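You operate a simulated robot arm through the tools that you are given. There is no shell and no other tool. Be economical: measure what you need, move in short steps, check, and stop when the job is done.

Carry out the task below with a simulated two-armed robot. There is one attempt and no reset: what you move stays moved.

TASK
Put the clipboard named on the large monitor in the TEST tray and book it as TEST.
Fine: the tray ends shut; set that clipboard's slider to TEST and press the yellow +1 button once; leave the other sliders and the monitor as they are. Where these are worked on the way, their far stop is far enough and under half their travel is too little: test tray.
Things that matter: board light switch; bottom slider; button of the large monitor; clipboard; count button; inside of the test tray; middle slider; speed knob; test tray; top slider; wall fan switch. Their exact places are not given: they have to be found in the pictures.

Only the result counts: the job must be done as asked and must still hold three seconds after the hand-in. Knocking over, shifting, dropping, spilling or breaking anything else fails it.

THE ROBOT
Two 7-joint arms with two-finger parallel grippers on one trunk, on a base that drives. Base frame: it is fixed to the floor where the robot stands at the start and does not move with it; the origin is under the middle of the robot, x ahead of it, y to its left, z up. Lengths are in mm, angles in rad, forces in N, time in s.
The left shoulder is at the start at [60, 143, 901], the right one opposite. With the tool pointing down near the work surface each hand reaches from about 320 to 740 mm from the robot's upright axis, wherever it stands, measured 20 degrees to its own side. Places, roughly: board light switch [1400, 800, 1400]; bottom slider [1400, 1200, 1100]; button of the large monitor [1000, -900, 1100]; count button [1400, 700, 1200]; inside of the test tray [1000, 100, 1000]; middle slider [1400, 1200, 1200]; speed knob [1400, 800, 1200]; test tray [900, 100, 1000]; top slider [1400, 1200, 1400]; wall fan switch [1400, 700, 1400]. Payload 1.57 kg a hand.
Tool frame (each hand has its own): the origin (TCP) lies between the finger pads and is the grasp point; the fingertips stand 30 mm ahead of it; z points along the fingers, y is the line along which they close. The gripper opens to 110 mm. The fingers are 24 mm wide and 12 mm thick; the gripper's body (48 by 112 mm) begins 78 mm behind the TCP.
Orientation is told as [roll, pitch, yaw] about the base's x, y, z axes, in that order, counted from this pose: with the fingers straight down and closing along the base's y, the tool's x points along the base's -x, its y along +y and its z along -z.

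THE INTERFACE
- The arms move only by the tool servo_tool. It takes "left_increments", "right_increments" or both (then of equal length, played together; a hand with none holds still); each is a list of rows, each a list of 7 numbers: the shift along the base's x, y, z in mm, then the turn, a rotation vector about the base's x, y, z in rad, then the finger opening in mm, from 0 to 110. In form: [[tx, ty, tz, rx, ry, rz, claw], ...]. A call has 1 to 12 rows; each row is the pose to reach, as a shift and turn from the pose commanded when the call began. A row lasts 0.2 s, in which the tool goes at most 50 mm and 0.15 rad; a call with a longer step from one row to the next is refused whole, and so is a gripper value outside its range. Where a pose cannot be reached the arm comes as near as it can. A force on the tool above 40 N (or 10 N above the force at the start of the call, whichever is more), or a blocked arm, ends the call early, and 0.2 s more pass. The fingers move at their own pace (about 45 mm/s each) and stop on an object; they squeeze with about 29 N. The grip force told is the motor's: it shows also when the fingers shut on nothing. Time passes only in rows, and 0.2 s behind the last, so rows that repeat a pose let the fingers close. It gives the time, the measured TCP pose, the force on the tool (base axes), the opening and the grip force at its end, in the units of the frame above (readings bear some noise), with the torque about the TCP (base axes, N m) and any sound that the robot's microphone picked up.
- Cameras (640 x 400 px; columns grow to the right, rows downward): "scene" is now at [50.8, -33.8, 1525.9]; the picture's right is [-0.40, -0.92, 0.00], its down [-0.58, 0.25, -0.78] and it looks along [0.71, -0.31, -0.63] (base axes); focal length 257 px, centre (320, 200). "left" rides on the left gripper at [70, -16, -141] in its tool frame; the picture's right is [0.23, 0.97, 0.00], its down [-0.86, 0.20, -0.48] and it looks along [-0.47, 0.11, 0.88] (tool axes); focal length 222 px, centre (320, 200). "right" rides on the right gripper at [70, 16, -141] in its tool frame; the picture's right is [-0.23, 0.97, 0.00], its down [-0.86, -0.20, -0.48] and it looks along [-0.47, -0.11, 0.88] (tool axes); focal length 222 px, centre (320, 200).
- grab_frame(camera): a new picture of that camera. It takes no simulated time.
- slide_trunk(by): slides the trunk up (or, below 0, down) by that many mm; the arms and the scene camera ride with it, the base frame stays. It gives what a move gives, with no picture.
- roll_base(legs): drives the robot by 1 to 6 legs, each [ahead, left, turn to the left] in mm, mm and rad, along the robot's own axes; the way and the turn of a leg run together, so that a leg with both is an arc; at most 1500 mm and 3.142 rad a leg. The arms and the cameras ride along, it lands a little off, and it stops where it bumps. It gives what a move gives.
- turn_head(pan, tilt): turns the head with the scene camera to pan (to the left, within 1.501 rad either way) and tilt (down, from -0.506 to 1.204), counted from straight ahead of the robot. It gives what a move gives.
- probe_pixels(camera, pixels): there is no depth. For up to 12 entries [column, row, z] of the newest picture of that camera ("zoom" is the newest enlarged one), the place [x, y] in the base frame at which the ray of that pixel passes the height z, good to about 3 mm. It takes no simulated time.
- zoom(camera, box): a new picture of the part [left, top, right, bottom] of that camera's present view, enlarged. It takes no simulated time.
- sign_off(): hands the job in; it is judged then, once.

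Go step by step. Measure first, check grasps and placings, and put right what went wrong. The budget is 80 turns and 62 pictures, counting those below and the enlarged ones. Unless the task says otherwise, let go and move clear before handing in, and close with one line.

The tools are called after ">>>" by a JSON object that holds its "name" and its "arguments". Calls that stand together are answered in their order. servo_tool: Moves the arms, as the interface text tells. Its arguments: {"type":"object","properties":{"left_increments":{"type":"array","items":{"type":"array","items":{"type":"number"}}},"right_increments":{"type":"array","items":{"type":"array","items":{"type":"number"}}}},"required":[]} The other tools are called the same way: slide_trunk (by) slides the trunk up or down; roll_base (legs) drives the base; turn_head (pan, tilt) turns the head that bears the scene camera; grab_frame (camera) takes a picture; probe_pixels (camera, pixels) gives the place at which the rays of pixels pass given heights; zoom (camera, box) takes an enlarged picture of a part of a camera's view; sign_off () hands the job in.

At the start:

```text
time_s: 0.0
left_tcp_pos: [623.5, 139.9, 999.6]
left_orientation: [-0.001, -0.002, 0.0]
left_force: [0.3, -0.3, -0.3]
left_ft_torque: [0.01, 0.0, 0.02]
left_grip_width: 110.0
left_grasp_force: 0.0
right_tcp_pos: [436.4, -311.3, 1000.6]
right_orientation: [0.0, 0.0, 0.001]
right_force: [0.2, 0.7, 0.8]
right_ft_torque: [0.05, 0.01, 0.03]
right_grip_width: 110.0
right_grasp_force: 0.0
trunk travel left (down, up): [-500.0, 90.0]
robot x, y, heading: [-2.4, 0.1, -0.001]
head pan, tilt: [-0.41, 0.679]
```

scene: 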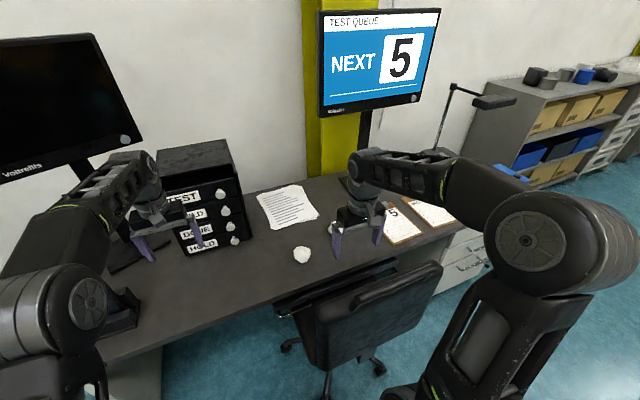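
right: 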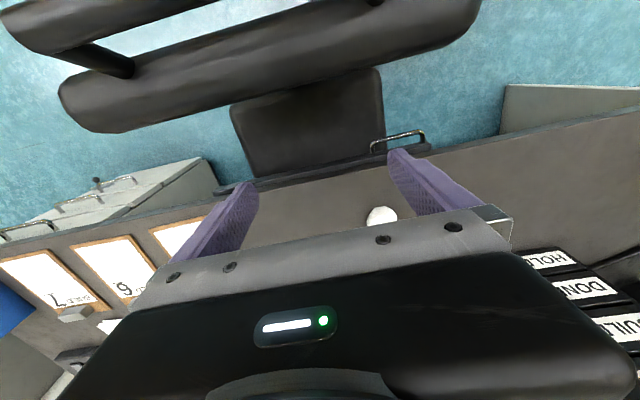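
left: 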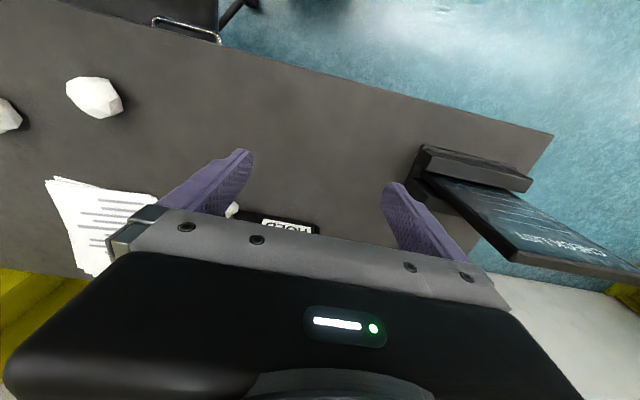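

The large monitor says NEXT 5; clipboards lie around (395,220) and the tray stack with TEST on top is around (185,195). I'll look closer at the trays and the clipboards.

>>> {"name": "zoom", "arguments": {"camera": "scene", "box": [130, 120, 330, 270]}}

>>> {"name": "turn_head", "arguments": {"pan": -0.9, "tilt": 0.75}}

>>> {"name": "grab_frame", "arguments": {"camera": "scene"}}

```text
2.67 times, centred on (230, 195) of scene
```

zoom: 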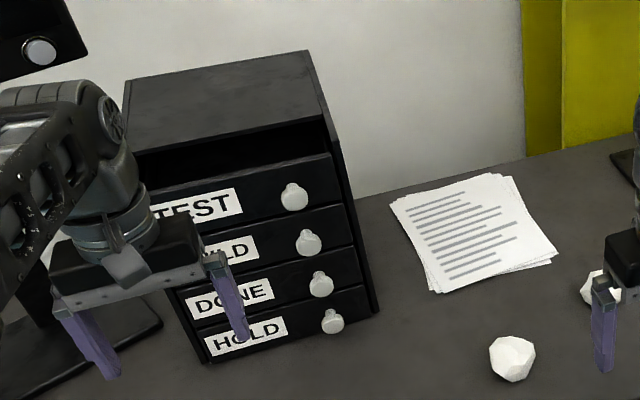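

```text
time_s: 0.9
left_tcp_pos: [624.0, 139.4, 999.4]
left_orientation: [-0.001, -0.002, 0.001]
left_force: [-0.5, 0.2, -0.1]
left_ft_torque: [0.02, -0.01, 0.02]
left_grip_width: 110.0
left_grasp_force: 0.1
right_tcp_pos: [437.9, -311.0, 999.6]
right_orientation: [-0.001, 0.0, 0.001]
right_force: [0.3, 0.2, 0.1]
right_ft_torque: [0.0, 0.0, 0.04]
right_grip_width: 109.8
right_grasp_force: 0.0
trunk travel left (down, up): [-500.0, 90.0]
robot x, y, heading: [-0.6, 4.0, -0.003]
head pan, tilt: [-0.901, 0.75]
```

```text
57 pictures are left
```

scene: 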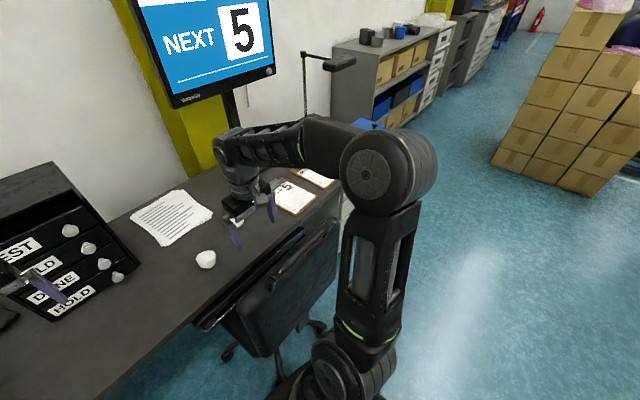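

NEXT 5 confirmed; the clipboard numbered 5 is near (297,195). Now I look at the left for the board, and at the right-hand camera for the clipboards.

>>> {"name": "probe_pixels", "arguments": {"camera": "scene", "pixels": [[205, 259, 750], [290, 195, 750], [60, 315, 750], [134, 272, 750], [205, 259, 800], [290, 195, 800], [70, 230, 1000], [117, 277, 800]]}}

>>> {"name": "zoom", "arguments": {"camera": "right", "box": [0, 180, 240, 350]}}

>>> {"name": "turn_head", "arguments": {"pan": 0.7, "tilt": 0.3}}

>>> {"name": "grab_frame", "arguments": {"camera": "scene"}}

```text
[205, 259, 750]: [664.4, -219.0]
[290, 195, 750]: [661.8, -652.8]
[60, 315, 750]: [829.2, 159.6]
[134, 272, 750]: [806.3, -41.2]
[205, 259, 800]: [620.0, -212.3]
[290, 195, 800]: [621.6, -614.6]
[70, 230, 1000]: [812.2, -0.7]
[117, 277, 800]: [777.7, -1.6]
```

```text
2.35 times, centred on (120, 265) of right
```

zoom: 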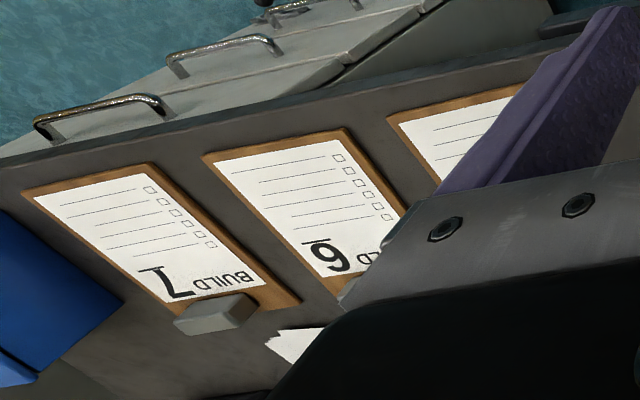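

```text
time_s: 2.6
left_tcp_pos: [622.5, 139.5, 1000.4]
left_orientation: [0.001, -0.003, -0.001]
left_force: [0.7, 0.5, 0.6]
left_ft_torque: [0.01, 0.0, 0.02]
left_grip_width: 109.9
left_grasp_force: 0.0
right_tcp_pos: [437.5, -310.7, 999.5]
right_orientation: [0.001, 0.002, 0.001]
right_force: [0.0, -0.7, -0.5]
right_ft_torque: [0.01, 0.03, -0.02]
right_grip_width: 110.1
right_grasp_force: 0.2
trunk travel left (down, up): [-500.0, 90.0]
robot x, y, heading: [-1.6, 1.9, -0.002]
head pan, tilt: [0.7, 0.3]
```

```text
55 pictures are left
```

scene: 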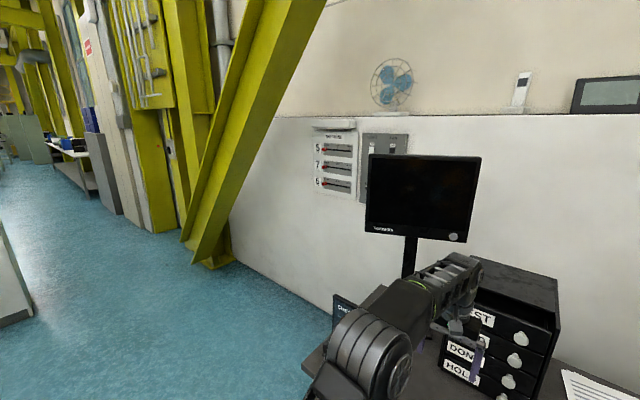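

The slider board is at about (335,165), and beside it the grey panel (385,160) half behind the small monitor. I zoom in.

>>> {"name": "zoom", "arguments": {"camera": "scene", "box": [300, 110, 420, 210]}}

>>> {"name": "probe_pixels", "arguments": {"camera": "scene", "pixels": [[335, 150, 1400], [395, 280, 750]]}}

```text
4.00 times, centred on (360, 160) of scene
```

zoom: 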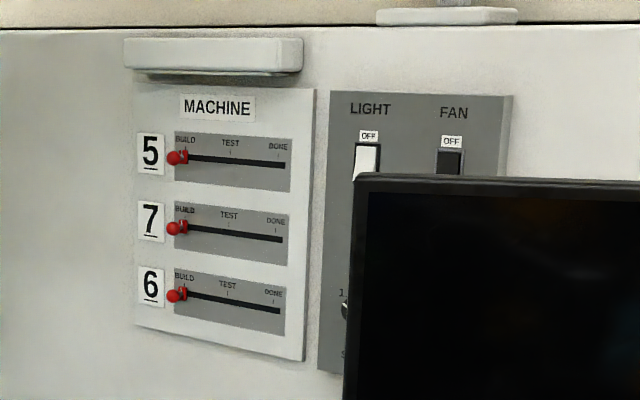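

```text
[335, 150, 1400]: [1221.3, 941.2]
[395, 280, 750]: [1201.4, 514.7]
```

The top slider belongs to 5 (BUILD, TEST is mid-way). Now I move the right hand toward the clipboards for a clear view.

>>> {"name": "servo_tool", "arguments": {"right_increments": [[20, -45, 0, 0, 0, 0, 110], [40, -90, 0, 0, 0, 0, 110], [55, -130, 0, 0, 0, 0, 110], [70, -170, 0, 0, 0, 0, 110], [70, -170, 0, 0, 0, 0, 110]]}}

>>> {"name": "turn_head", "arguments": {"pan": -0.6, "tilt": 0.9}}

>>> {"name": "grab_frame", "arguments": {"camera": "right"}}

>>> {"name": "grab_frame", "arguments": {"camera": "scene"}}

```text
time_s: 3.8
left_tcp_pos: [623.0, 139.8, 1000.7]
left_orientation: [-0.001, -0.001, -0.001]
left_force: [0.4, -0.2, 0.3]
left_ft_torque: [-0.04, 0.0, -0.01]
left_grip_width: 110.0
left_grasp_force: 0.0
right_tcp_pos: [507.4, -483.9, 999.8]
right_orientation: [-0.001, -0.001, 0.001]
right_force: [-0.5, 0.8, -0.4]
right_ft_torque: [-0.01, -0.05, 0.01]
right_grip_width: 110.1
right_grasp_force: 0.0
trunk travel left (down, up): [-500.0, 90.0]
robot x, y, heading: [-2.6, 1.0, -0.002]
head pan, tilt: [0.7, 0.3]
```

```text
time_s: 5.3
left_tcp_pos: [623.9, 139.6, 1000.3]
left_orientation: [0.0, -0.002, 0.001]
left_force: [1.0, 0.0, 0.3]
left_ft_torque: [-0.04, -0.02, -0.02]
left_grip_width: 110.1
left_grasp_force: 0.0
right_tcp_pos: [507.7, -483.9, 999.6]
right_orientation: [0.001, 0.001, -0.001]
right_force: [0.3, 0.1, 0.4]
right_ft_torque: [-0.01, -0.01, 0.04]
right_grip_width: 109.9
right_grasp_force: 0.0
trunk travel left (down, up): [-500.0, 90.0]
robot x, y, heading: [-0.4, 1.7, 0.002]
head pan, tilt: [-0.6, 0.901]
```

```text
53 pictures are left
```

right: 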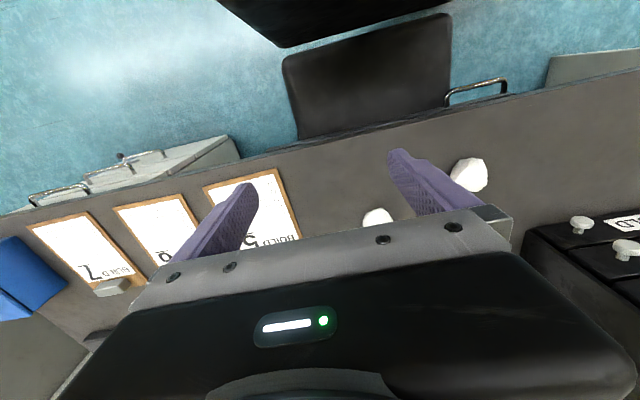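

```text
52 pictures are left
```

scene: 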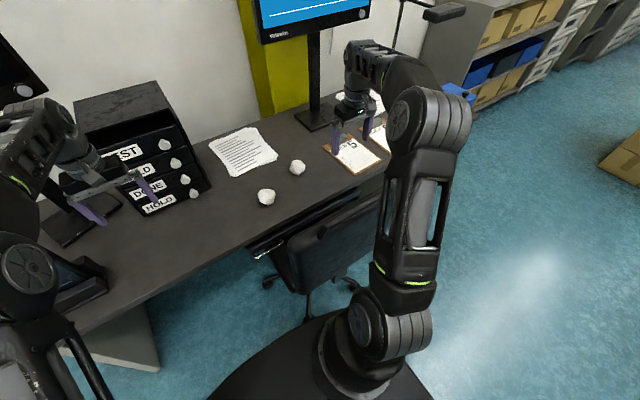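

I triangulate the paper balls and clipboard corners from both views to get the desk height.

>>> {"name": "probe_pixels", "arguments": {"camera": "scene", "pixels": [[352, 174, 750], [381, 159, 750], [325, 148, 750], [352, 174, 800], [381, 159, 800], [325, 148, 800], [150, 287, 750], [385, 175, 750], [345, 265, 750], [190, 192, 770]]}}

>>> {"name": "probe_pixels", "arguments": {"camera": "right", "pixels": [[277, 169, 750], [204, 187, 750], [301, 238, 750], [277, 169, 800], [204, 187, 800], [301, 238, 800], [110, 287, 770], [28, 227, 770], [90, 212, 770]]}}

>>> {"name": "zoom", "arguments": {"camera": "right", "box": [0, 150, 320, 350]}}

>>> {"name": "zoom", "arguments": {"camera": "scene", "box": [220, 60, 460, 210]}}

```text
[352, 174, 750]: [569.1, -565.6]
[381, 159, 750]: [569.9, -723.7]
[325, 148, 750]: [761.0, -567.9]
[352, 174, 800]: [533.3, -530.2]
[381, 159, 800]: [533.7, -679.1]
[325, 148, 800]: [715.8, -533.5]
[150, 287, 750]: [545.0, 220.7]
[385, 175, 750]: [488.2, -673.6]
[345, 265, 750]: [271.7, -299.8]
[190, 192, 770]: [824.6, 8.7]
```

```text
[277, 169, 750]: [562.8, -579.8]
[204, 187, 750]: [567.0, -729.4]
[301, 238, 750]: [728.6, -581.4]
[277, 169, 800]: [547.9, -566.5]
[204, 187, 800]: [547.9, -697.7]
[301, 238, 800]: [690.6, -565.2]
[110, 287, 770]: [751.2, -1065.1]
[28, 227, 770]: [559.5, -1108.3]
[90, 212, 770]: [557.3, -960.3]
```

```text
2.00 times, centred on (160, 250) of right
```

zoom: 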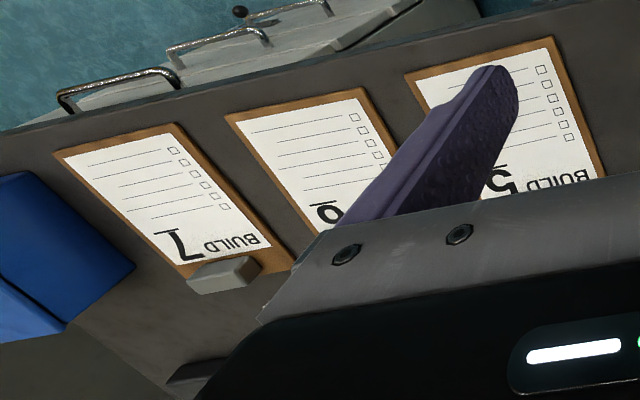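

```text
2.67 times, centred on (340, 135) of scene
```

zoom: 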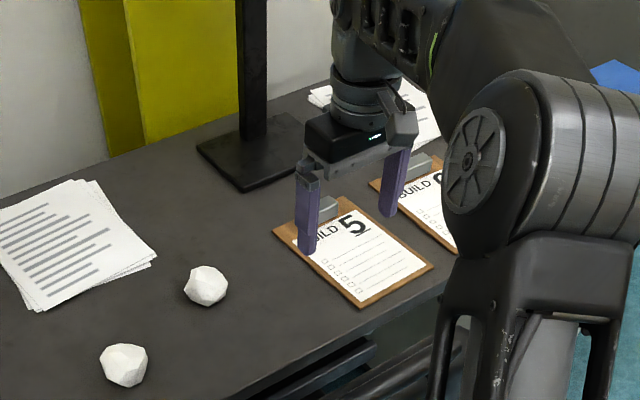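

The desk is near z=750, its front edge at x≈490; clipboard 5 spans about x 566–760, y −573…−727 with its clip at the far end. Too far to reach from here, so I check the chair clearance before strafing right.

>>> {"name": "turn_head", "arguments": {"pan": -0.8, "tilt": 1.2}}

>>> {"name": "grab_frame", "arguments": {"camera": "scene"}}

```text
time_s: 6.1
left_tcp_pos: [623.6, 138.3, 999.4]
left_orientation: [0.0, -0.002, 0.001]
left_force: [-1.1, -0.1, -0.6]
left_ft_torque: [0.0, -0.01, -0.02]
left_grip_width: 110.1
left_grasp_force: 0.1
right_tcp_pos: [507.4, -483.8, 1000.4]
right_orientation: [-0.002, 0.001, 0.0]
right_force: [0.0, -0.4, 0.2]
right_ft_torque: [0.01, -0.02, -0.01]
right_grip_width: 109.9
right_grasp_force: 0.0
trunk travel left (down, up): [-500.0, 90.0]
robot x, y, heading: [-0.7, 0.3, -0.001]
head pan, tilt: [-0.799, 1.201]
```

```text
49 pictures are left
```

scene: 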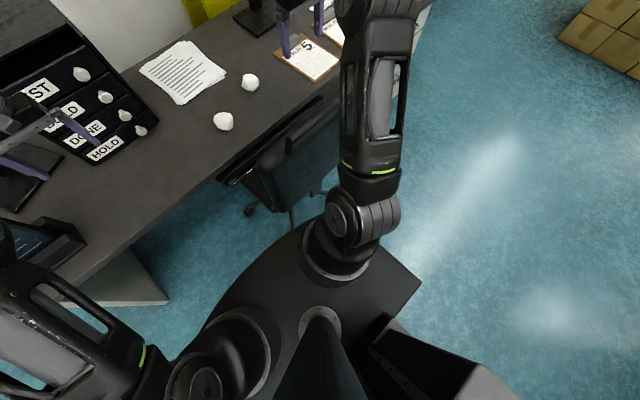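

>>> {"name": "probe_pixels", "arguments": {"camera": "scene", "pixels": [[250, 210, 30], [292, 222, 30], [333, 192, 30], [290, 212, 400], [255, 160, 850], [300, 205, 700], [340, 180, 700], [340, 100, 850], [310, 222, 850], [422, 283, 850], [205, 320, 850], [165, 300, 0]]}}

```text
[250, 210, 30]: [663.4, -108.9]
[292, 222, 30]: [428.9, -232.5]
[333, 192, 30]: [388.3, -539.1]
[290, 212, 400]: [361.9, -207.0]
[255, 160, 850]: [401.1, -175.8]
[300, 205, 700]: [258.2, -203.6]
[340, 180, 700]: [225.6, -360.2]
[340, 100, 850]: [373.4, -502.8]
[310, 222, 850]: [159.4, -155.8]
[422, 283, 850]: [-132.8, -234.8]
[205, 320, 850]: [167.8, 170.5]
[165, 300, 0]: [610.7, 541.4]
```

Chair spans about y −110…−540, x ≥ 370, so there's room to strafe later. First I'll open the TEST tray from here: I point the left hand forward and look at the tray.

>>> {"name": "servo_tool", "arguments": {"left_increments": [[-10, 10, 0, 0, -0.145, 0, 110], [-20, 20, 0, 0, -0.29, 0, 110], [-30, 30, 0, 0, -0.435, 0, 110], [-40, 40, 0, 0, -0.58, 0, 110], [-50, 50, 0, 0, -0.725, 0, 110], [-60, 60, 0, 0, -0.87, 0, 110], [-70, 70, 0, 0, -1.015, 0, 110], [-80, 80, 0, 0, -1.16, 0, 100], [-90, 90, 0, 0, -1.305, 0, 90], [-100, 100, 0, 0, -1.44, 0, 70], [-100, 100, 0, 0, -1.571, 0, 70], [-100, 100, 0, 0, -1.571, 0, 70]]}}

>>> {"name": "turn_head", "arguments": {"pan": 0.0, "tilt": 0.6}}

>>> {"name": "grab_frame", "arguments": {"camera": "scene"}}

>>> {"name": "grab_frame", "arguments": {"camera": "left"}}

```text
time_s: 8.7
left_tcp_pos: [542.4, 282.1, 1082.3]
left_orientation: [0.72, -1.554, -0.723]
left_force: [1.8, 0.4, -0.3]
left_ft_torque: [0.02, -0.1, -0.1]
left_grip_width: 69.8
left_grasp_force: 0.0
left hand out of reach, approached as far as the arm can: row 8, 9, 10, 11, 12
right_tcp_pos: [508.1, -482.2, 999.8]
right_orientation: [-0.004, 0.0, -0.001]
right_force: [0.6, 0.0, -0.1]
right_ft_torque: [0.02, 0.04, -0.05]
right_grip_width: 110.0
right_grasp_force: 0.1
trunk travel left (down, up): [-500.0, 90.0]
robot x, y, heading: [-0.0, -2.3, 0.001]
head pan, tilt: [-0.799, 1.201]
```

```text
time_s: 9.8
left_tcp_pos: [541.6, 280.0, 1083.0]
left_orientation: [1.08, -1.543, -1.088]
left_force: [-0.6, 0.4, -0.2]
left_ft_torque: [0.03, -0.01, 0.0]
left_grip_width: 69.8
left_grasp_force: 0.1
right_tcp_pos: [507.7, -483.8, 998.9]
right_orientation: [0.002, -0.002, 0.0]
right_force: [0.8, -0.3, -0.5]
right_ft_torque: [-0.01, -0.02, -0.03]
right_grip_width: 109.9
right_grasp_force: 0.1
trunk travel left (down, up): [-500.0, 90.0]
robot x, y, heading: [1.2, -1.5, -0.0]
head pan, tilt: [0.0, 0.6]
```

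```text
48 pictures are left
```

scene: 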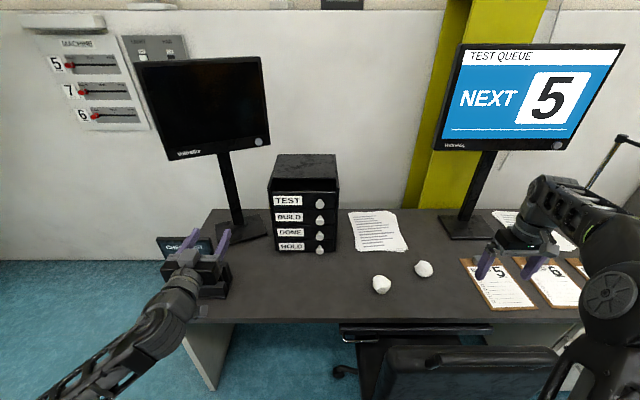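

```text
47 pictures are left
```

left: 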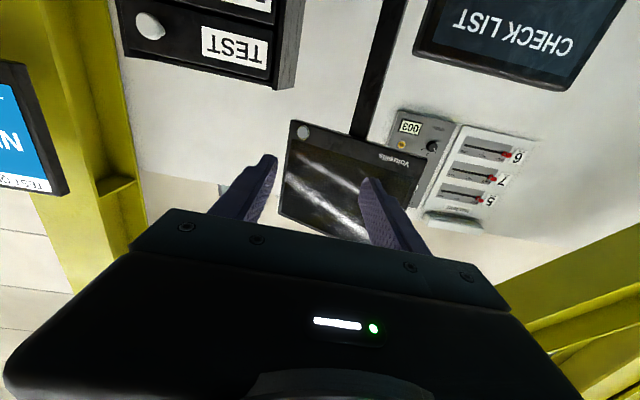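

The tray stack is frontal now: TEST knob at scene (320,204), left view (150,27). I triangulate.

>>> {"name": "probe_pixels", "arguments": {"camera": "scene", "pixels": [[320, 204, 950], [320, 204, 930], [320, 204, 900], [320, 249, 780], [275, 252, 750], [338, 252, 750], [268, 191, 950], [338, 191, 950], [338, 191, 1000]]}}

>>> {"name": "probe_pixels", "arguments": {"camera": "left", "pixels": [[150, 27, 950], [150, 27, 930], [150, 27, 900], [402, 144, 1150], [402, 144, 1200], [434, 146, 1200], [490, 200, 1350]]}}

>>> {"name": "zoom", "arguments": {"camera": "scene", "box": [240, 140, 360, 260]}}

>>> {"name": "zoom", "arguments": {"camera": "left", "box": [360, 90, 560, 250]}}

```text
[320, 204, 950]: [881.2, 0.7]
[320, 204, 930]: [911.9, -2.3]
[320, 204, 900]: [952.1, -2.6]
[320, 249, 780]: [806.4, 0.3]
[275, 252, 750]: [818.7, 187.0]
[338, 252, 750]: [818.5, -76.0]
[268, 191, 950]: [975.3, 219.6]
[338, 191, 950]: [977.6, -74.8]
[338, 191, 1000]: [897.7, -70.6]
```

```text
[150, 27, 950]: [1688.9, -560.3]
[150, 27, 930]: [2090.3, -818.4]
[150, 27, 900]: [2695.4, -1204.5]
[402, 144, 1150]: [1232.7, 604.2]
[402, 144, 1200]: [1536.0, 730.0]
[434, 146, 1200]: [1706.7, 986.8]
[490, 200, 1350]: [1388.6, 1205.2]
```

```text
3.33 times, centred on (300, 200) of scene
```

zoom: 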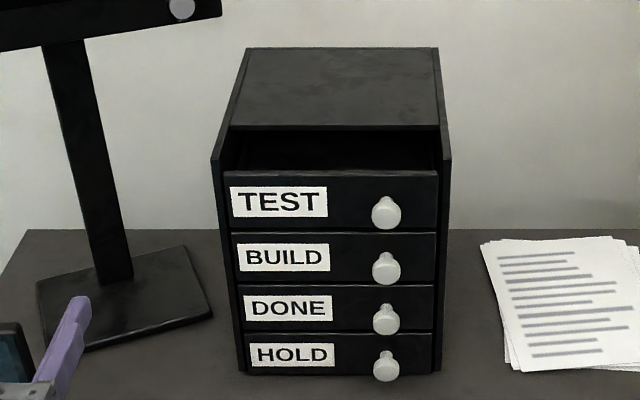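

```text
2.50 times, centred on (460, 170) of left
```

zoom: 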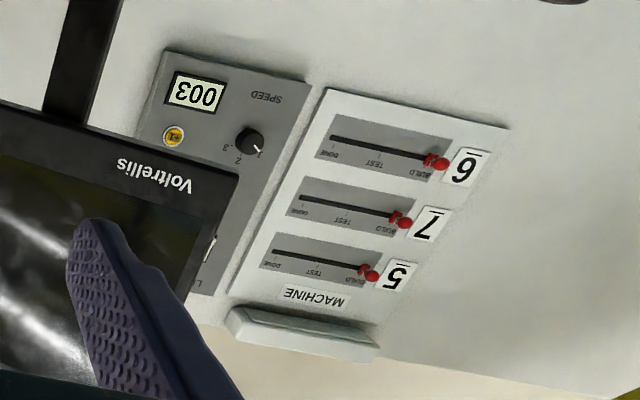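

The stack's front face is at x≈818, TEST knob at about (800,0,1006), tray about 225 wide. I move the left hand to a stand-off in front of the knob.

>>> {"name": "servo_tool", "arguments": {"left_increments": [[40, -10, -10, 0, 0, 0, 70], [70, -40, -20, 0, 0, 0, 70], [90, -75, -30, 0, 0, 0, 70], [100, -115, -40, 0, 0, 0, 70], [110, -155, -50, 0, 0, 0, 70], [120, -195, -60, 0, 0, 0, 70], [130, -235, -70, 0, 0, 0, 70], [138, -280, -77, 0, 0, 0, 70], [138, -280, -77, 0, 0, 0, 70]]}}

>>> {"name": "grab_frame", "arguments": {"camera": "left"}}

>>> {"name": "zoom", "arguments": {"camera": "scene", "box": [220, 140, 420, 270]}}

```text
time_s: 11.8
left_tcp_pos: [628.8, 125.1, 1112.4]
left_orientation: [-0.058, -1.565, 0.059]
left_force: [-0.1, 0.6, 0.1]
left_ft_torque: [0.01, 0.01, -0.03]
left_grip_width: 70.2
left_grasp_force: 0.1
left hand out of reach, approached as far as the arm can: row 1, 2, 3, 4, 5, 6, 7, 8, 9
right_tcp_pos: [506.4, -484.1, 999.4]
right_orientation: [0.001, -0.001, 0.0]
right_force: [-0.6, -0.1, -0.2]
right_ft_torque: [0.0, -0.04, -0.02]
right_grip_width: 110.0
right_grasp_force: 0.1
trunk travel left (down, up): [-500.0, 90.0]
robot x, y, heading: [-2.6, -0.8, -0.001]
head pan, tilt: [0.0, 0.6]
```

```text
44 pictures are left
```

left: 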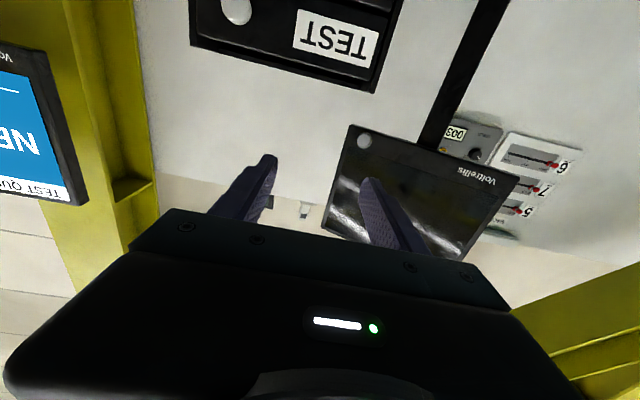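

```text
3.08 times, centred on (320, 205) of scene
```

zoom: 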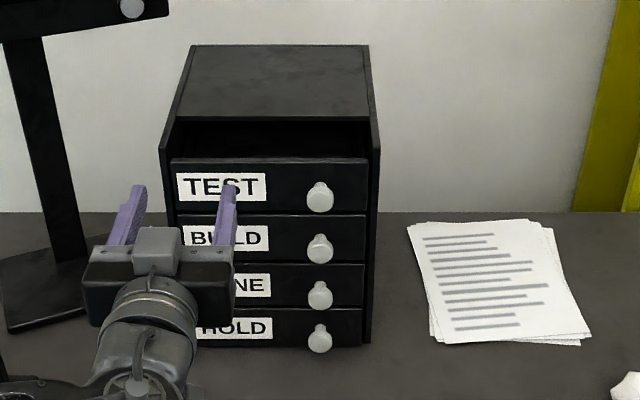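

The fully horizontal pose isn't reachable here; a pitch around −1.1 should be. I re-approach with that tilt.

>>> {"name": "servo_tool", "arguments": {"left_increments": [[0, 0, 0, 0, 0.12, 0, 70], [5, -15, -10, 0, 0.24, 0, 70], [10, -35, -20, 0, 0.36, 0, 70], [15, -60, -40, 0, 0.46, 0, 70], [20, -85, -60, 0, 0.46, 0, 70], [25, -110, -80, 0, 0.46, 0, 70], [30, -125, -95, 0, 0.46, 0, 70], [40, -125, -100, 0, 0.46, 0, 70]]}}

>>> {"name": "grab_frame", "arguments": {"camera": "left"}}

```text
time_s: 13.6
left_tcp_pos: [611.4, 109.8, 1014.4]
left_orientation: [-0.002, -1.112, -0.003]
left_force: [-0.3, -0.3, -0.1]
left_ft_torque: [0.0, -0.02, 0.06]
left_grip_width: 70.0
left_grasp_force: 0.1
left hand out of reach, approached as far as the arm can: row 2, 3, 4, 5, 6, 7, 8
right_tcp_pos: [507.4, -482.2, 999.9]
right_orientation: [0.0, 0.0, 0.0]
right_force: [0.5, 0.9, 0.5]
right_ft_torque: [0.02, -0.01, -0.03]
right_grip_width: 110.1
right_grasp_force: 0.0
trunk travel left (down, up): [-500.0, 90.0]
robot x, y, heading: [0.7, -1.5, -0.004]
head pan, tilt: [0.0, 0.6]
```

```text
42 pictures are left
```

left: 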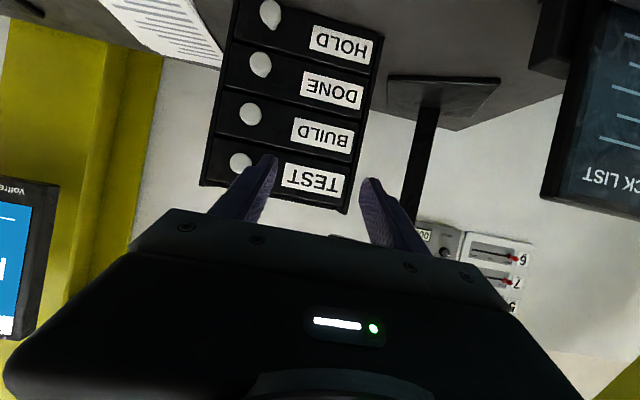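

The arm can't cross to y=0; strafing right 250 mm puts the knob on the left arm's side. I do that now.

>>> {"name": "roll_base", "arguments": {"legs": [[0, -250, 0]]}}

```text
time_s: 15.4
left_tcp_pos: [611.4, -140.7, 1015.1]
left_orientation: [0.001, -1.115, -0.002]
left_force: [-0.7, -0.3, -0.7]
left_ft_torque: [-0.03, 0.02, 0.03]
left_grip_width: 69.6
left_grasp_force: 0.1
right_tcp_pos: [507.2, -735.9, 999.8]
right_orientation: [-0.002, -0.001, 0.0]
right_force: [0.3, -1.7, -0.7]
right_ft_torque: [0.06, -0.04, 0.01]
right_grip_width: 109.6
right_grasp_force: 0.1
trunk travel left (down, up): [-500.0, 90.0]
robot x, y, heading: [-3.5, -248.2, 0.003]
head pan, tilt: [0.0, 0.6]
```

Strafe worked without bump. Now the left hand goes to stand-off (710, 0, 1008).

>>> {"name": "servo_tool", "arguments": {"left_increments": [[10, 40, 0, 0, 0, 0, 70], [25, 80, -3, 0, 0, 0, 70], [50, 115, -5, 0, 0, 0, 70], [80, 141, -7, 0, 0, 0, 70], [100, 141, -7, 0, 0, 0, 70], [100, 141, -7, 0, 0, 0, 70]]}}

>>> {"name": "grab_frame", "arguments": {"camera": "left"}}

>>> {"name": "turn_head", "arguments": {"pan": 0.3, "tilt": 0.6}}

>>> {"name": "zoom", "arguments": {"camera": "scene", "box": [200, 130, 400, 260]}}

```text
time_s: 16.8
left_tcp_pos: [711.2, 2.2, 1007.9]
left_orientation: [-0.002, -1.112, 0.0]
left_force: [0.2, 0.3, 0.5]
left_ft_torque: [0.01, 0.0, -0.01]
left_grip_width: 70.0
left_grasp_force: 0.1
right_tcp_pos: [507.8, -735.0, 1001.0]
right_orientation: [0.0, 0.0, -0.001]
right_force: [-0.1, -0.2, 0.1]
right_ft_torque: [-0.02, 0.02, 0.0]
right_grip_width: 110.0
right_grasp_force: 0.1
trunk travel left (down, up): [-500.0, 90.0]
robot x, y, heading: [0.9, -253.6, -0.002]
head pan, tilt: [0.0, 0.6]
```

```text
41 pictures are left
```

left: 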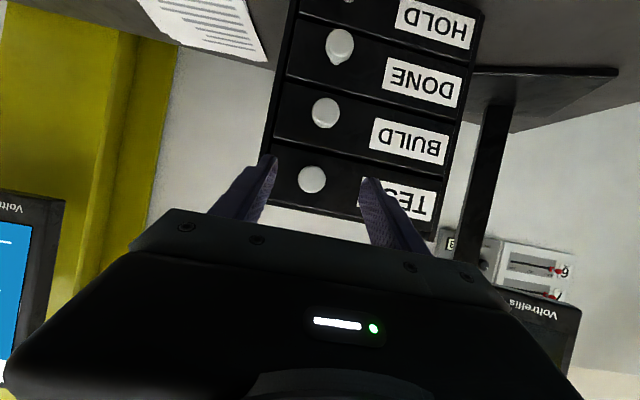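

```text
time_s: 17.6
left_tcp_pos: [710.9, 1.9, 1008.4]
left_orientation: [-0.002, -1.112, 0.001]
left_force: [0.0, 0.6, -0.6]
left_ft_torque: [0.01, 0.0, 0.0]
left_grip_width: 70.1
left_grasp_force: 0.1
right_tcp_pos: [507.3, -735.3, 1000.0]
right_orientation: [0.0, -0.001, -0.002]
right_force: [0.5, 0.0, 0.0]
right_ft_torque: [0.01, -0.04, -0.02]
right_grip_width: 110.2
right_grasp_force: 0.0
trunk travel left (down, up): [-500.0, 90.0]
robot x, y, heading: [-0.3, -247.8, 0.003]
head pan, tilt: [0.3, 0.6]
```

```text
3.08 times, centred on (300, 195) of scene
```

zoom: 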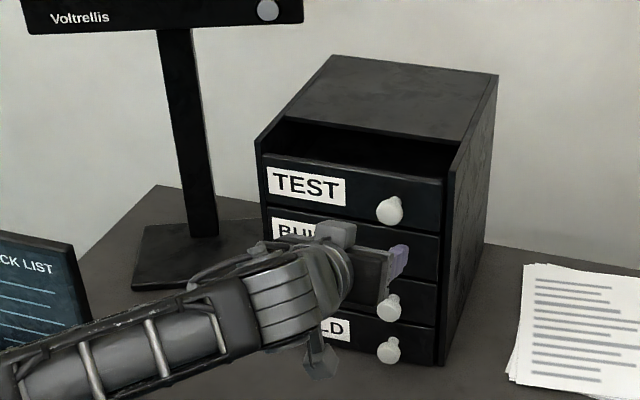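

Knob at left view (312,180), scene-zoom (391,212). I triangulate once more.

>>> {"name": "probe_pixels", "arguments": {"camera": "left", "pixels": [[312, 180, 1020], [312, 180, 1005], [312, 180, 990]]}}

>>> {"name": "probe_pixels", "arguments": {"camera": "zoom", "pixels": [[391, 211, 1020], [391, 211, 1005], [391, 211, 990]]}}

```text
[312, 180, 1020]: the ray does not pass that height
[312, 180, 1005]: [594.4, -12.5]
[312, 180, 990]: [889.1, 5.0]
```

```text
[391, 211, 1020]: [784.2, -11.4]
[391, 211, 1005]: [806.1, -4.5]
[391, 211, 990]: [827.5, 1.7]
```

Knob centre about (812,0,997). I advance to TCP (797,0,1004) and close.

>>> {"name": "servo_tool", "arguments": {"left_increments": [[30, -2, -2, 0, 0, 0, 70], [55, -2, -3, 0, 0, 0, 70], [75, -2, -4, 0, 0, 0, 70], [86, -2, -4, 0, 0, 0, 70], [86, -2, -4, 0, 0, 0, 50], [86, -2, -4, 0, 0, 0, 20], [86, -2, -4, 0, 0, 0, 5], [86, -2, -4, 0, 0, 0, 5], [86, -2, -4, 0, 0, 0, 5]]}}

>>> {"name": "grab_frame", "arguments": {"camera": "left"}}

```text
time_s: 19.6
left_tcp_pos: [784.8, -1.2, 997.3]
left_orientation: [-0.002, -1.113, -0.003]
left_force: [-1.5, -8.5, -1.2]
left_ft_torque: [-0.05, -0.08, -0.46]
left_grip_width: 31.0
left_grasp_force: 36.8
left hand out of reach, approached as far as the arm can: row 3, 4, 5, 6, 7, 8, 9
right_tcp_pos: [506.9, -736.6, 999.8]
right_orientation: [0.002, -0.001, 0.0]
right_force: [0.9, -0.2, 0.3]
right_ft_torque: [-0.01, 0.04, -0.04]
right_grip_width: 110.2
right_grasp_force: 0.1
trunk travel left (down, up): [-500.0, 90.0]
robot x, y, heading: [1.9, -251.2, -0.006]
head pan, tilt: [0.3, 0.6]
```

```text
39 pictures are left
```

left: 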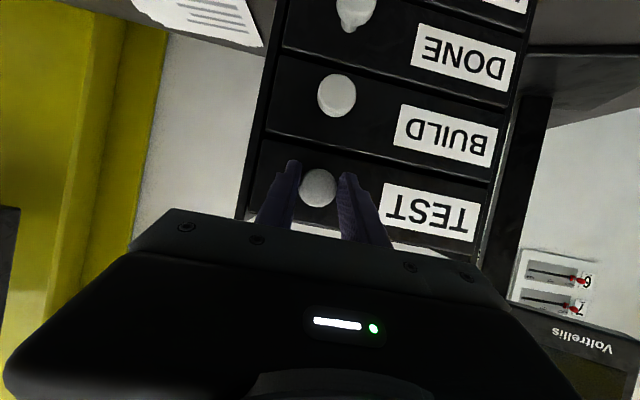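

The knob is held (31 mm, 37 N). I pull straight back.

>>> {"name": "servo_tool", "arguments": {"left_increments": [[-20, 0, 0, 0, 0, 0, 5], [-45, 0, 0, 0, 0, 0, 5], [-70, 0, 0, 0, 0, 0, 5], [-95, 0, 0, 0, 0, 0, 5], [-120, 0, 0, 0, 0, 0, 5], [-145, 0, 0, 0, 0, 0, 5], [-165, 0, 0, 0, 0, 0, 5], [-165, 0, 0, 0, 0, 0, 5]]}}

>>> {"name": "zoom", "arguments": {"camera": "scene", "box": [200, 130, 400, 260]}}

```text
time_s: 21.4
left_tcp_pos: [620.6, -0.3, 997.9]
left_orientation: [-0.001, -1.114, -0.006]
left_force: [0.5, -24.4, -4.0]
left_ft_torque: [0.02, 0.4, -0.75]
left_grip_width: 30.8
left_grasp_force: 39.6
right_tcp_pos: [507.9, -736.5, 997.2]
right_orientation: [0.0, 0.001, 0.0]
right_force: [-0.3, -0.1, 0.2]
right_ft_torque: [-0.02, -0.01, -0.01]
right_grip_width: 109.9
right_grasp_force: 0.0
trunk travel left (down, up): [-500.0, 90.0]
robot x, y, heading: [0.0, -248.9, 0.002]
head pan, tilt: [0.3, 0.6]
```

```text
3.08 times, centred on (300, 195) of scene
```

zoom: 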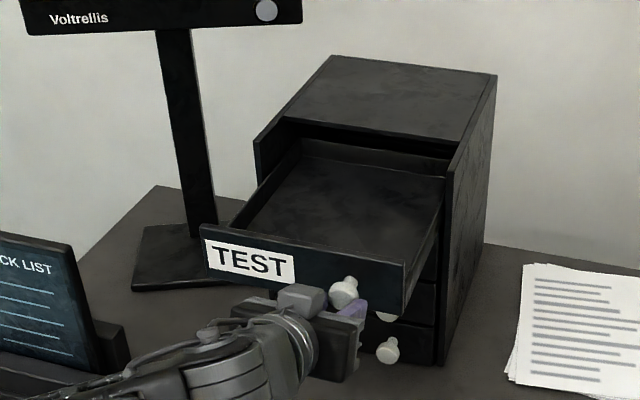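

Tray is out ~165 mm. I measure its interior before deciding whether to pull more.

>>> {"name": "probe_pixels", "arguments": {"camera": "zoom", "pixels": [[303, 142, 1040], [446, 174, 1040], [303, 160, 980], [430, 182, 980], [207, 226, 1047], [405, 265, 1047], [245, 228, 980], [440, 182, 1040]]}}

```text
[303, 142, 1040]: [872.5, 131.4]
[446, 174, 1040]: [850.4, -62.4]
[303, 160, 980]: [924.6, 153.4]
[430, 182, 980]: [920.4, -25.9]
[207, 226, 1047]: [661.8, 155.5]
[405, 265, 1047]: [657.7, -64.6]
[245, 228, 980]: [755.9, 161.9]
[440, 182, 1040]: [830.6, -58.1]
```

Interior runs about x 665–855, y −55…150. I pull out a further 30 mm carefully, then release.

>>> {"name": "servo_tool", "arguments": {"left_increments": [[-8, 2, 0, 0, 0, 0, 5], [-16, 2, 0, 0, 0, 0, 5], [-24, 2, 0, 0, 0, 0, 5], [-30, 2, 0, 0, 0, 0, 5]]}}

```text
time_s: 22.4
left_tcp_pos: [592.3, -0.2, 998.6]
left_orientation: [0.001, -1.113, -0.01]
left_force: [0.4, -28.4, -12.3]
left_ft_torque: [-0.03, 0.82, -0.83]
left_grip_width: 30.6
left_grasp_force: 40.0
right_tcp_pos: [508.8, -737.5, 999.0]
right_orientation: [0.002, 0.003, 0.0]
right_force: [0.0, 0.9, 0.0]
right_ft_torque: [0.04, 0.02, 0.0]
right_grip_width: 110.0
right_grasp_force: 0.0
trunk travel left (down, up): [-500.0, 90.0]
robot x, y, heading: [1.1, -250.2, -0.002]
head pan, tilt: [0.3, 0.6]
```

Tray open ~193 mm. I release and retract the left hand.

>>> {"name": "servo_tool", "arguments": {"left_increments": [[0, 0, 0, 0, 0, 0, 45], [0, 0, 0, 0, 0, 0, 75], [0, 0, 0, 0, 0, 0, 75], [-25, 0, 5, 0, 0.1, 0, 75], [-50, 10, 15, 0, 0.2, 0, 75], [-80, 20, 25, 0, 0.34, 0, 75], [-110, 35, 35, 0, 0.48, 0, 75], [-130, 50, 45, 0, 0.62, 0, 75], [-145, 60, 55, 0, 0.76, 0, 75]]}}

>>> {"name": "grab_frame", "arguments": {"camera": "scene"}}

```text
time_s: 24.4
left_tcp_pos: [445.6, 67.1, 1053.1]
left_orientation: [0.0, -0.351, -0.002]
left_force: [0.8, -0.2, -0.7]
left_ft_torque: [0.01, 0.02, -0.02]
left_grip_width: 75.0
left_grasp_force: 0.1
right_tcp_pos: [507.9, -734.6, 1000.1]
right_orientation: [0.001, 0.001, 0.0]
right_force: [0.5, 0.6, -0.1]
right_ft_torque: [-0.04, -0.03, 0.02]
right_grip_width: 109.9
right_grasp_force: 0.1
trunk travel left (down, up): [-500.0, 90.0]
robot x, y, heading: [3.8, -256.2, 0.001]
head pan, tilt: [0.3, 0.6]
```

```text
37 pictures are left
```

scene: 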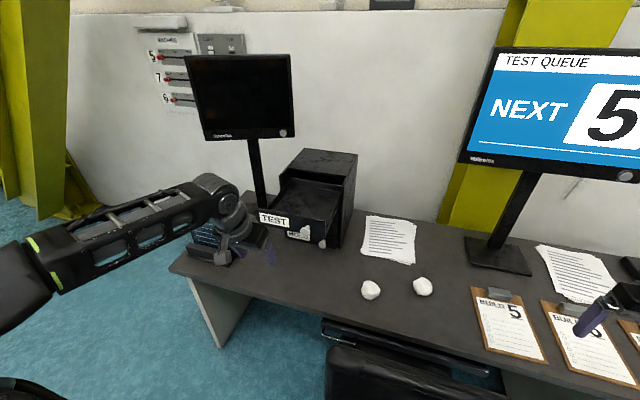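

Clipboards clearly visible now: the first at (505,320). I zoom to read the numbers and locate the clip.

>>> {"name": "roll_base", "arguments": {"legs": [[0, -190, 0]]}}

>>> {"name": "turn_head", "arguments": {"pan": -0.25, "tilt": 0.8}}

>>> {"name": "grab_frame", "arguments": {"camera": "scene"}}

```text
time_s: 26.0
left_tcp_pos: [446.9, -128.1, 1053.5]
left_orientation: [-0.001, -0.354, -0.002]
left_force: [-0.7, -0.6, 0.1]
left_ft_torque: [0.05, 0.03, 0.03]
left_grip_width: 74.7
left_grasp_force: 0.1
right_tcp_pos: [504.6, -928.3, 998.8]
right_orientation: [0.003, -0.001, -0.003]
right_force: [-0.1, -0.5, 0.8]
right_ft_torque: [0.05, 0.03, 0.0]
right_grip_width: 109.8
right_grasp_force: 0.0
trunk travel left (down, up): [-500.0, 90.0]
robot x, y, heading: [-0.4, -441.2, 0.0]
head pan, tilt: [0.3, 0.6]
```

```text
time_s: 27.0
left_tcp_pos: [445.2, -127.4, 1052.6]
left_orientation: [-0.002, -0.352, -0.001]
left_force: [-0.7, 0.6, -0.5]
left_ft_torque: [-0.02, -0.03, 0.05]
left_grip_width: 74.8
left_grasp_force: 0.1
right_tcp_pos: [506.2, -928.0, 999.0]
right_orientation: [0.0, 0.001, -0.002]
right_force: [-0.5, -0.1, -0.3]
right_ft_torque: [-0.01, 0.0, -0.01]
right_grip_width: 110.0
right_grasp_force: 0.0
trunk travel left (down, up): [-500.0, 90.0]
robot x, y, heading: [0.8, -443.6, -0.003]
head pan, tilt: [-0.25, 0.799]
```

```text
36 pictures are left
```

scene: 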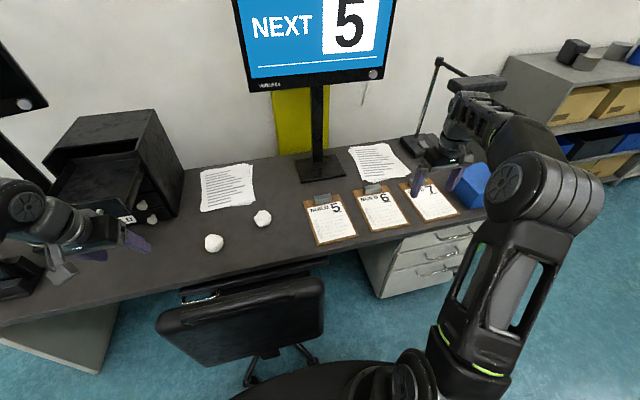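

>>> {"name": "zoom", "arguments": {"camera": "scene", "box": [280, 160, 440, 260]}}

>>> {"name": "servo_tool", "arguments": {"right_increments": [[20, 40, 0, 0, -0.1, 0, 110], [40, 80, 0, 0, -0.2, 0, 110], [60, 120, 0, 0, -0.3, 0, 110], [80, 160, 0, 0, -0.35, 0, 110], [100, 200, 0, 0, -0.35, 0, 110], [120, 240, 0, 0, -0.35, 0, 110], [140, 280, -20, 0, -0.35, 0, 110], [150, 280, -40, 0, -0.35, 0, 110]]}}

>>> {"name": "grab_frame", "arguments": {"camera": "right"}}

```text
4.00 times, centred on (360, 210) of scene
```

zoom: 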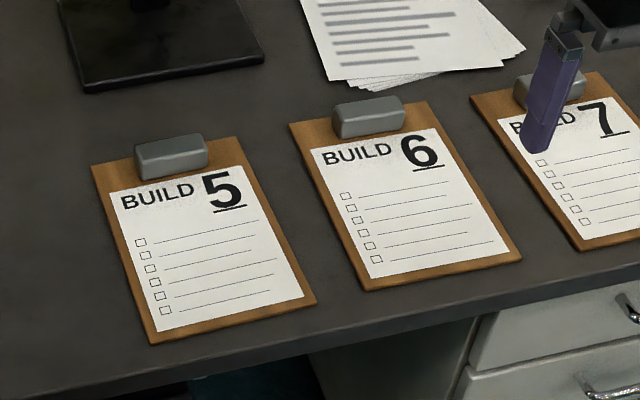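

```text
time_s: 28.8
left_tcp_pos: [446.3, -127.9, 1052.2]
left_orientation: [-0.002, -0.353, -0.001]
left_force: [0.9, 0.0, -0.4]
left_ft_torque: [-0.01, -0.01, -0.02]
left_grip_width: 74.9
left_grasp_force: 0.1
right_tcp_pos: [654.8, -647.5, 959.8]
right_orientation: [0.001, -0.349, -0.002]
right_force: [-0.3, 0.8, 0.2]
right_ft_torque: [-0.01, 0.0, 0.05]
right_grip_width: 110.0
right_grasp_force: 0.2
trunk travel left (down, up): [-500.0, 90.0]
robot x, y, heading: [0.3, -449.1, -0.004]
head pan, tilt: [-0.25, 0.799]
```

```text
34 pictures are left
```

right: 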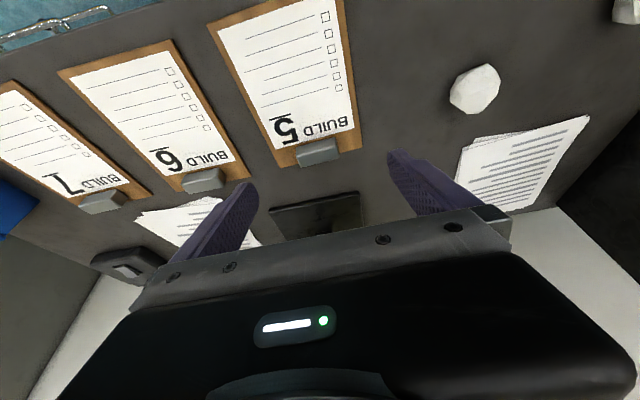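

>>> {"name": "probe_pixels", "arguments": {"camera": "zoom", "pixels": [[91, 165, 755], [236, 136, 755], [316, 303, 755], [151, 344, 755], [137, 160, 765], [208, 147, 765], [172, 157, 765]]}}

>>> {"name": "probe_pixels", "arguments": {"camera": "right", "pixels": [[206, 25, 755], [362, 148, 755], [285, 168, 755], [317, 152, 765], [297, 155, 765], [338, 148, 765], [206, 25, 735], [362, 148, 735]]}}

>>> {"name": "zoom", "arguments": {"camera": "right", "box": [200, 90, 400, 215]}}

```text
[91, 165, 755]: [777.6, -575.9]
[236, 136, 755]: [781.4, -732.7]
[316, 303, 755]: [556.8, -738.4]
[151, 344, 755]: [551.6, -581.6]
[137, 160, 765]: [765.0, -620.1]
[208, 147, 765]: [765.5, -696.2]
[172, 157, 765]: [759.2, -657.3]
```

```text
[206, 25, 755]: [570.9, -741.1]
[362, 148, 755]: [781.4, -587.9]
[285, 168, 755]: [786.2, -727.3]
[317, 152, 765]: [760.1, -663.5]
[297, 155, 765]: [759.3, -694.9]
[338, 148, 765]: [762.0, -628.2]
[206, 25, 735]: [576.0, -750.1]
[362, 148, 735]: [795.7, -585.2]
```

```text
3.20 times, centred on (300, 152) of right
```

zoom: 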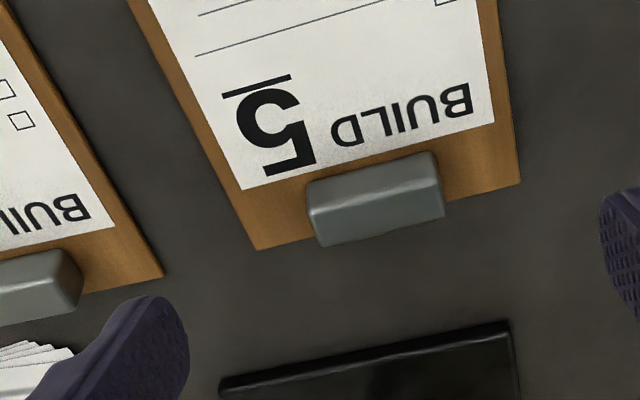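

Board 5 is ~155×225 mm; clip centre about (760,−660,765), 72 mm wide. I check tray size in the current view to see how it fits.

>>> {"name": "turn_head", "arguments": {"pan": 0.55, "tilt": 0.55}}

>>> {"name": "zoom", "arguments": {"camera": "scene", "box": [240, 130, 400, 230]}}

```text
time_s: 29.9
left_tcp_pos: [446.0, -127.5, 1053.9]
left_orientation: [0.0, -0.349, -0.002]
left_force: [0.2, -0.2, -0.2]
left_ft_torque: [0.01, -0.03, -0.01]
left_grip_width: 74.8
left_grasp_force: 0.1
right_tcp_pos: [655.0, -647.7, 961.8]
right_orientation: [-0.001, -0.348, -0.002]
right_force: [0.2, 0.1, 0.4]
right_ft_torque: [-0.03, 0.0, 0.0]
right_grip_width: 109.8
right_grasp_force: 0.0
trunk travel left (down, up): [-500.0, 90.0]
robot x, y, heading: [0.9, -443.6, -0.001]
head pan, tilt: [0.55, 0.55]
```

```text
4.00 times, centred on (320, 180) of scene
```

zoom: 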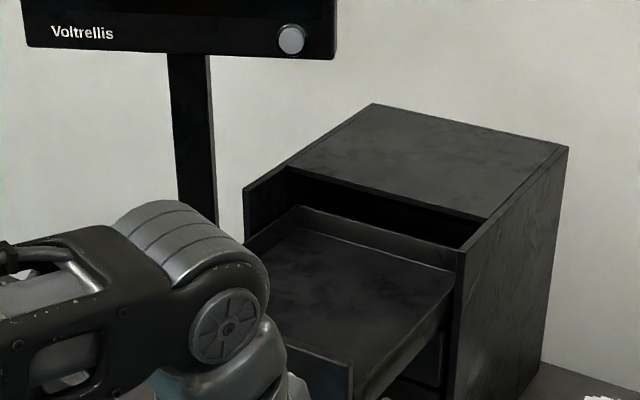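

>>> {"name": "probe_pixels", "arguments": {"camera": "zoom", "pixels": [[297, 208, 1040], [455, 268, 1040], [300, 236, 980], [440, 280, 980], [352, 362, 1047], [373, 104, 1100], [567, 148, 1100], [460, 250, 1080], [248, 187, 1080], [290, 170, 1100], [486, 218, 1100], [246, 325, 980]]}}

```text
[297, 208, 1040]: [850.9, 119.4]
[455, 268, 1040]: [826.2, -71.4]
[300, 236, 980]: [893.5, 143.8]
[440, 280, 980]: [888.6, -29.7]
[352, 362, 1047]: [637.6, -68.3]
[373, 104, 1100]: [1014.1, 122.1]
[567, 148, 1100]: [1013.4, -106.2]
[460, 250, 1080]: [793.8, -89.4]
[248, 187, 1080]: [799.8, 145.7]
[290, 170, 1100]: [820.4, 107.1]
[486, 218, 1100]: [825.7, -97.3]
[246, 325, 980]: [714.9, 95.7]
```

Stereo fixes the tray: interior about x 640–905, y −52…150, floor ≈970, so the board fits lengthwise with its clip at the far side. I move the right hand above clip 5, pitched −0.5.

>>> {"name": "servo_tool", "arguments": {"right_increments": [[20, -4, -30, 0, -0.08, 0, 110], [40, -8, -65, 0, -0.15, 0, 110], [60, -12, -100, 0, -0.15, 0, 110], [70, -12, -122, 0, -0.15, 0, 110], [70, -12, -122, 0, -0.15, 0, 110]]}}

>>> {"name": "grab_frame", "arguments": {"camera": "right"}}

>>> {"name": "turn_head", "arguments": {"pan": -0.25, "tilt": 0.8}}

>>> {"name": "zoom", "arguments": {"camera": "scene", "box": [270, 150, 430, 250]}}

```text
time_s: 31.1
left_tcp_pos: [446.4, -127.2, 1052.7]
left_orientation: [-0.001, -0.352, -0.001]
left_force: [0.7, 0.0, -0.6]
left_ft_torque: [0.0, -0.01, 0.0]
left_grip_width: 75.0
left_grasp_force: 0.1
right_tcp_pos: [725.8, -660.0, 837.6]
right_orientation: [0.001, -0.497, -0.002]
right_force: [0.3, 0.4, -0.1]
right_ft_torque: [0.0, -0.03, 0.01]
right_grip_width: 110.1
right_grasp_force: 0.0
trunk travel left (down, up): [-500.0, 90.0]
robot x, y, heading: [-1.1, -446.2, -0.005]
head pan, tilt: [0.55, 0.55]
```

```text
31 pictures are left
```

right: 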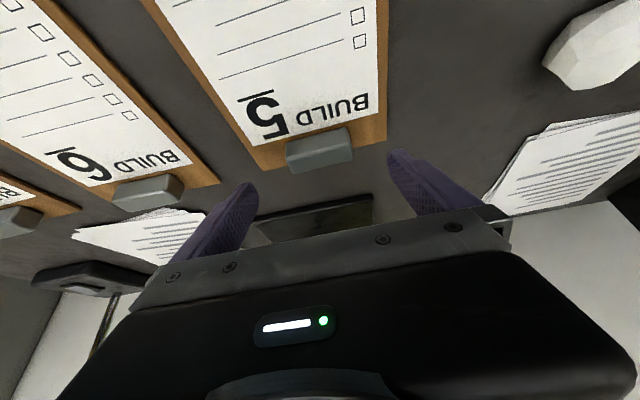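

```text
time_s: 32.2
left_tcp_pos: [446.1, -126.7, 1052.0]
left_orientation: [-0.001, -0.354, -0.001]
left_force: [-0.7, 0.7, 0.4]
left_ft_torque: [0.0, -0.02, 0.03]
left_grip_width: 75.0
left_grasp_force: 0.0
right_tcp_pos: [725.3, -659.4, 838.1]
right_orientation: [0.0, -0.5, -0.001]
right_force: [-0.7, -0.3, 0.6]
right_ft_torque: [-0.02, -0.01, 0.03]
right_grip_width: 110.1
right_grasp_force: 0.0
trunk travel left (down, up): [-500.0, 90.0]
robot x, y, heading: [1.3, -443.2, 0.003]
head pan, tilt: [-0.25, 0.799]
```

```text
4.00 times, centred on (350, 200) of scene
```

zoom: 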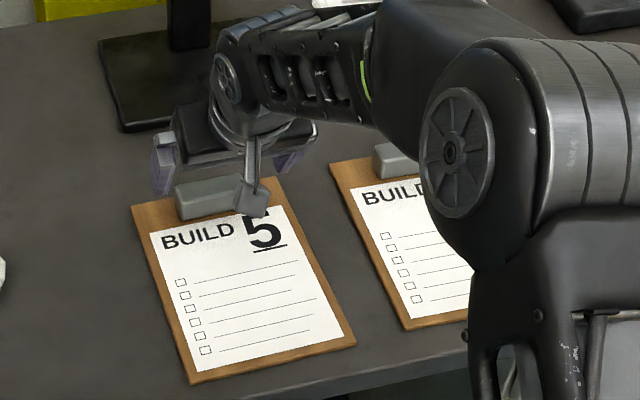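

>>> {"name": "probe_pixels", "arguments": {"camera": "right", "pixels": [[287, 148, 772], [350, 131, 772], [292, 172, 772], [353, 157, 772], [320, 165, 765], [264, 171, 753], [386, 139, 753]]}}

```text
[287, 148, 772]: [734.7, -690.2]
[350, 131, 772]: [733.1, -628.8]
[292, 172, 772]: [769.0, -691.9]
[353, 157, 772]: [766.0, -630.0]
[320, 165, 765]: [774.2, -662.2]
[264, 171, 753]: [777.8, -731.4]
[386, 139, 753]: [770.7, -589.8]
```

Clip spans x≈735–768, y −691…−629. I lower onto it gently and close.

>>> {"name": "servo_tool", "arguments": {"right_increments": [[5, 0, -20, 0, 0, 0, 110], [12, 0, -38, 0, 0, 0, 110], [15, 0, -44, 0, 0, 0, 110], [15, 0, -48, 0, 0, 0, 110], [15, 0, -51, 0, 0, 0, 110], [15, 0, -51, 0, 0, 0, 110]]}}

>>> {"name": "zoom", "arguments": {"camera": "right", "box": [200, 90, 440, 240]}}

```text
time_s: 33.6
left_tcp_pos: [445.3, -128.0, 1052.8]
left_orientation: [-0.002, -0.354, 0.0]
left_force: [0.3, -0.1, -0.4]
left_ft_torque: [-0.01, 0.02, 0.01]
left_grip_width: 74.9
left_grasp_force: 0.1
right_tcp_pos: [741.0, -662.1, 786.9]
right_orientation: [0.0, -0.499, -0.002]
right_force: [0.2, 0.3, -0.3]
right_ft_torque: [0.04, 0.01, 0.03]
right_grip_width: 109.9
right_grasp_force: 0.1
trunk travel left (down, up): [-500.0, 90.0]
robot x, y, heading: [3.4, -444.1, -0.005]
head pan, tilt: [-0.25, 0.799]
```

```text
2.67 times, centred on (320, 165) of right
```

zoom: 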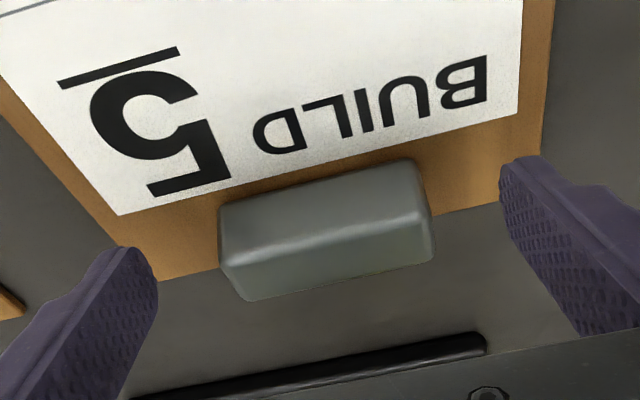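

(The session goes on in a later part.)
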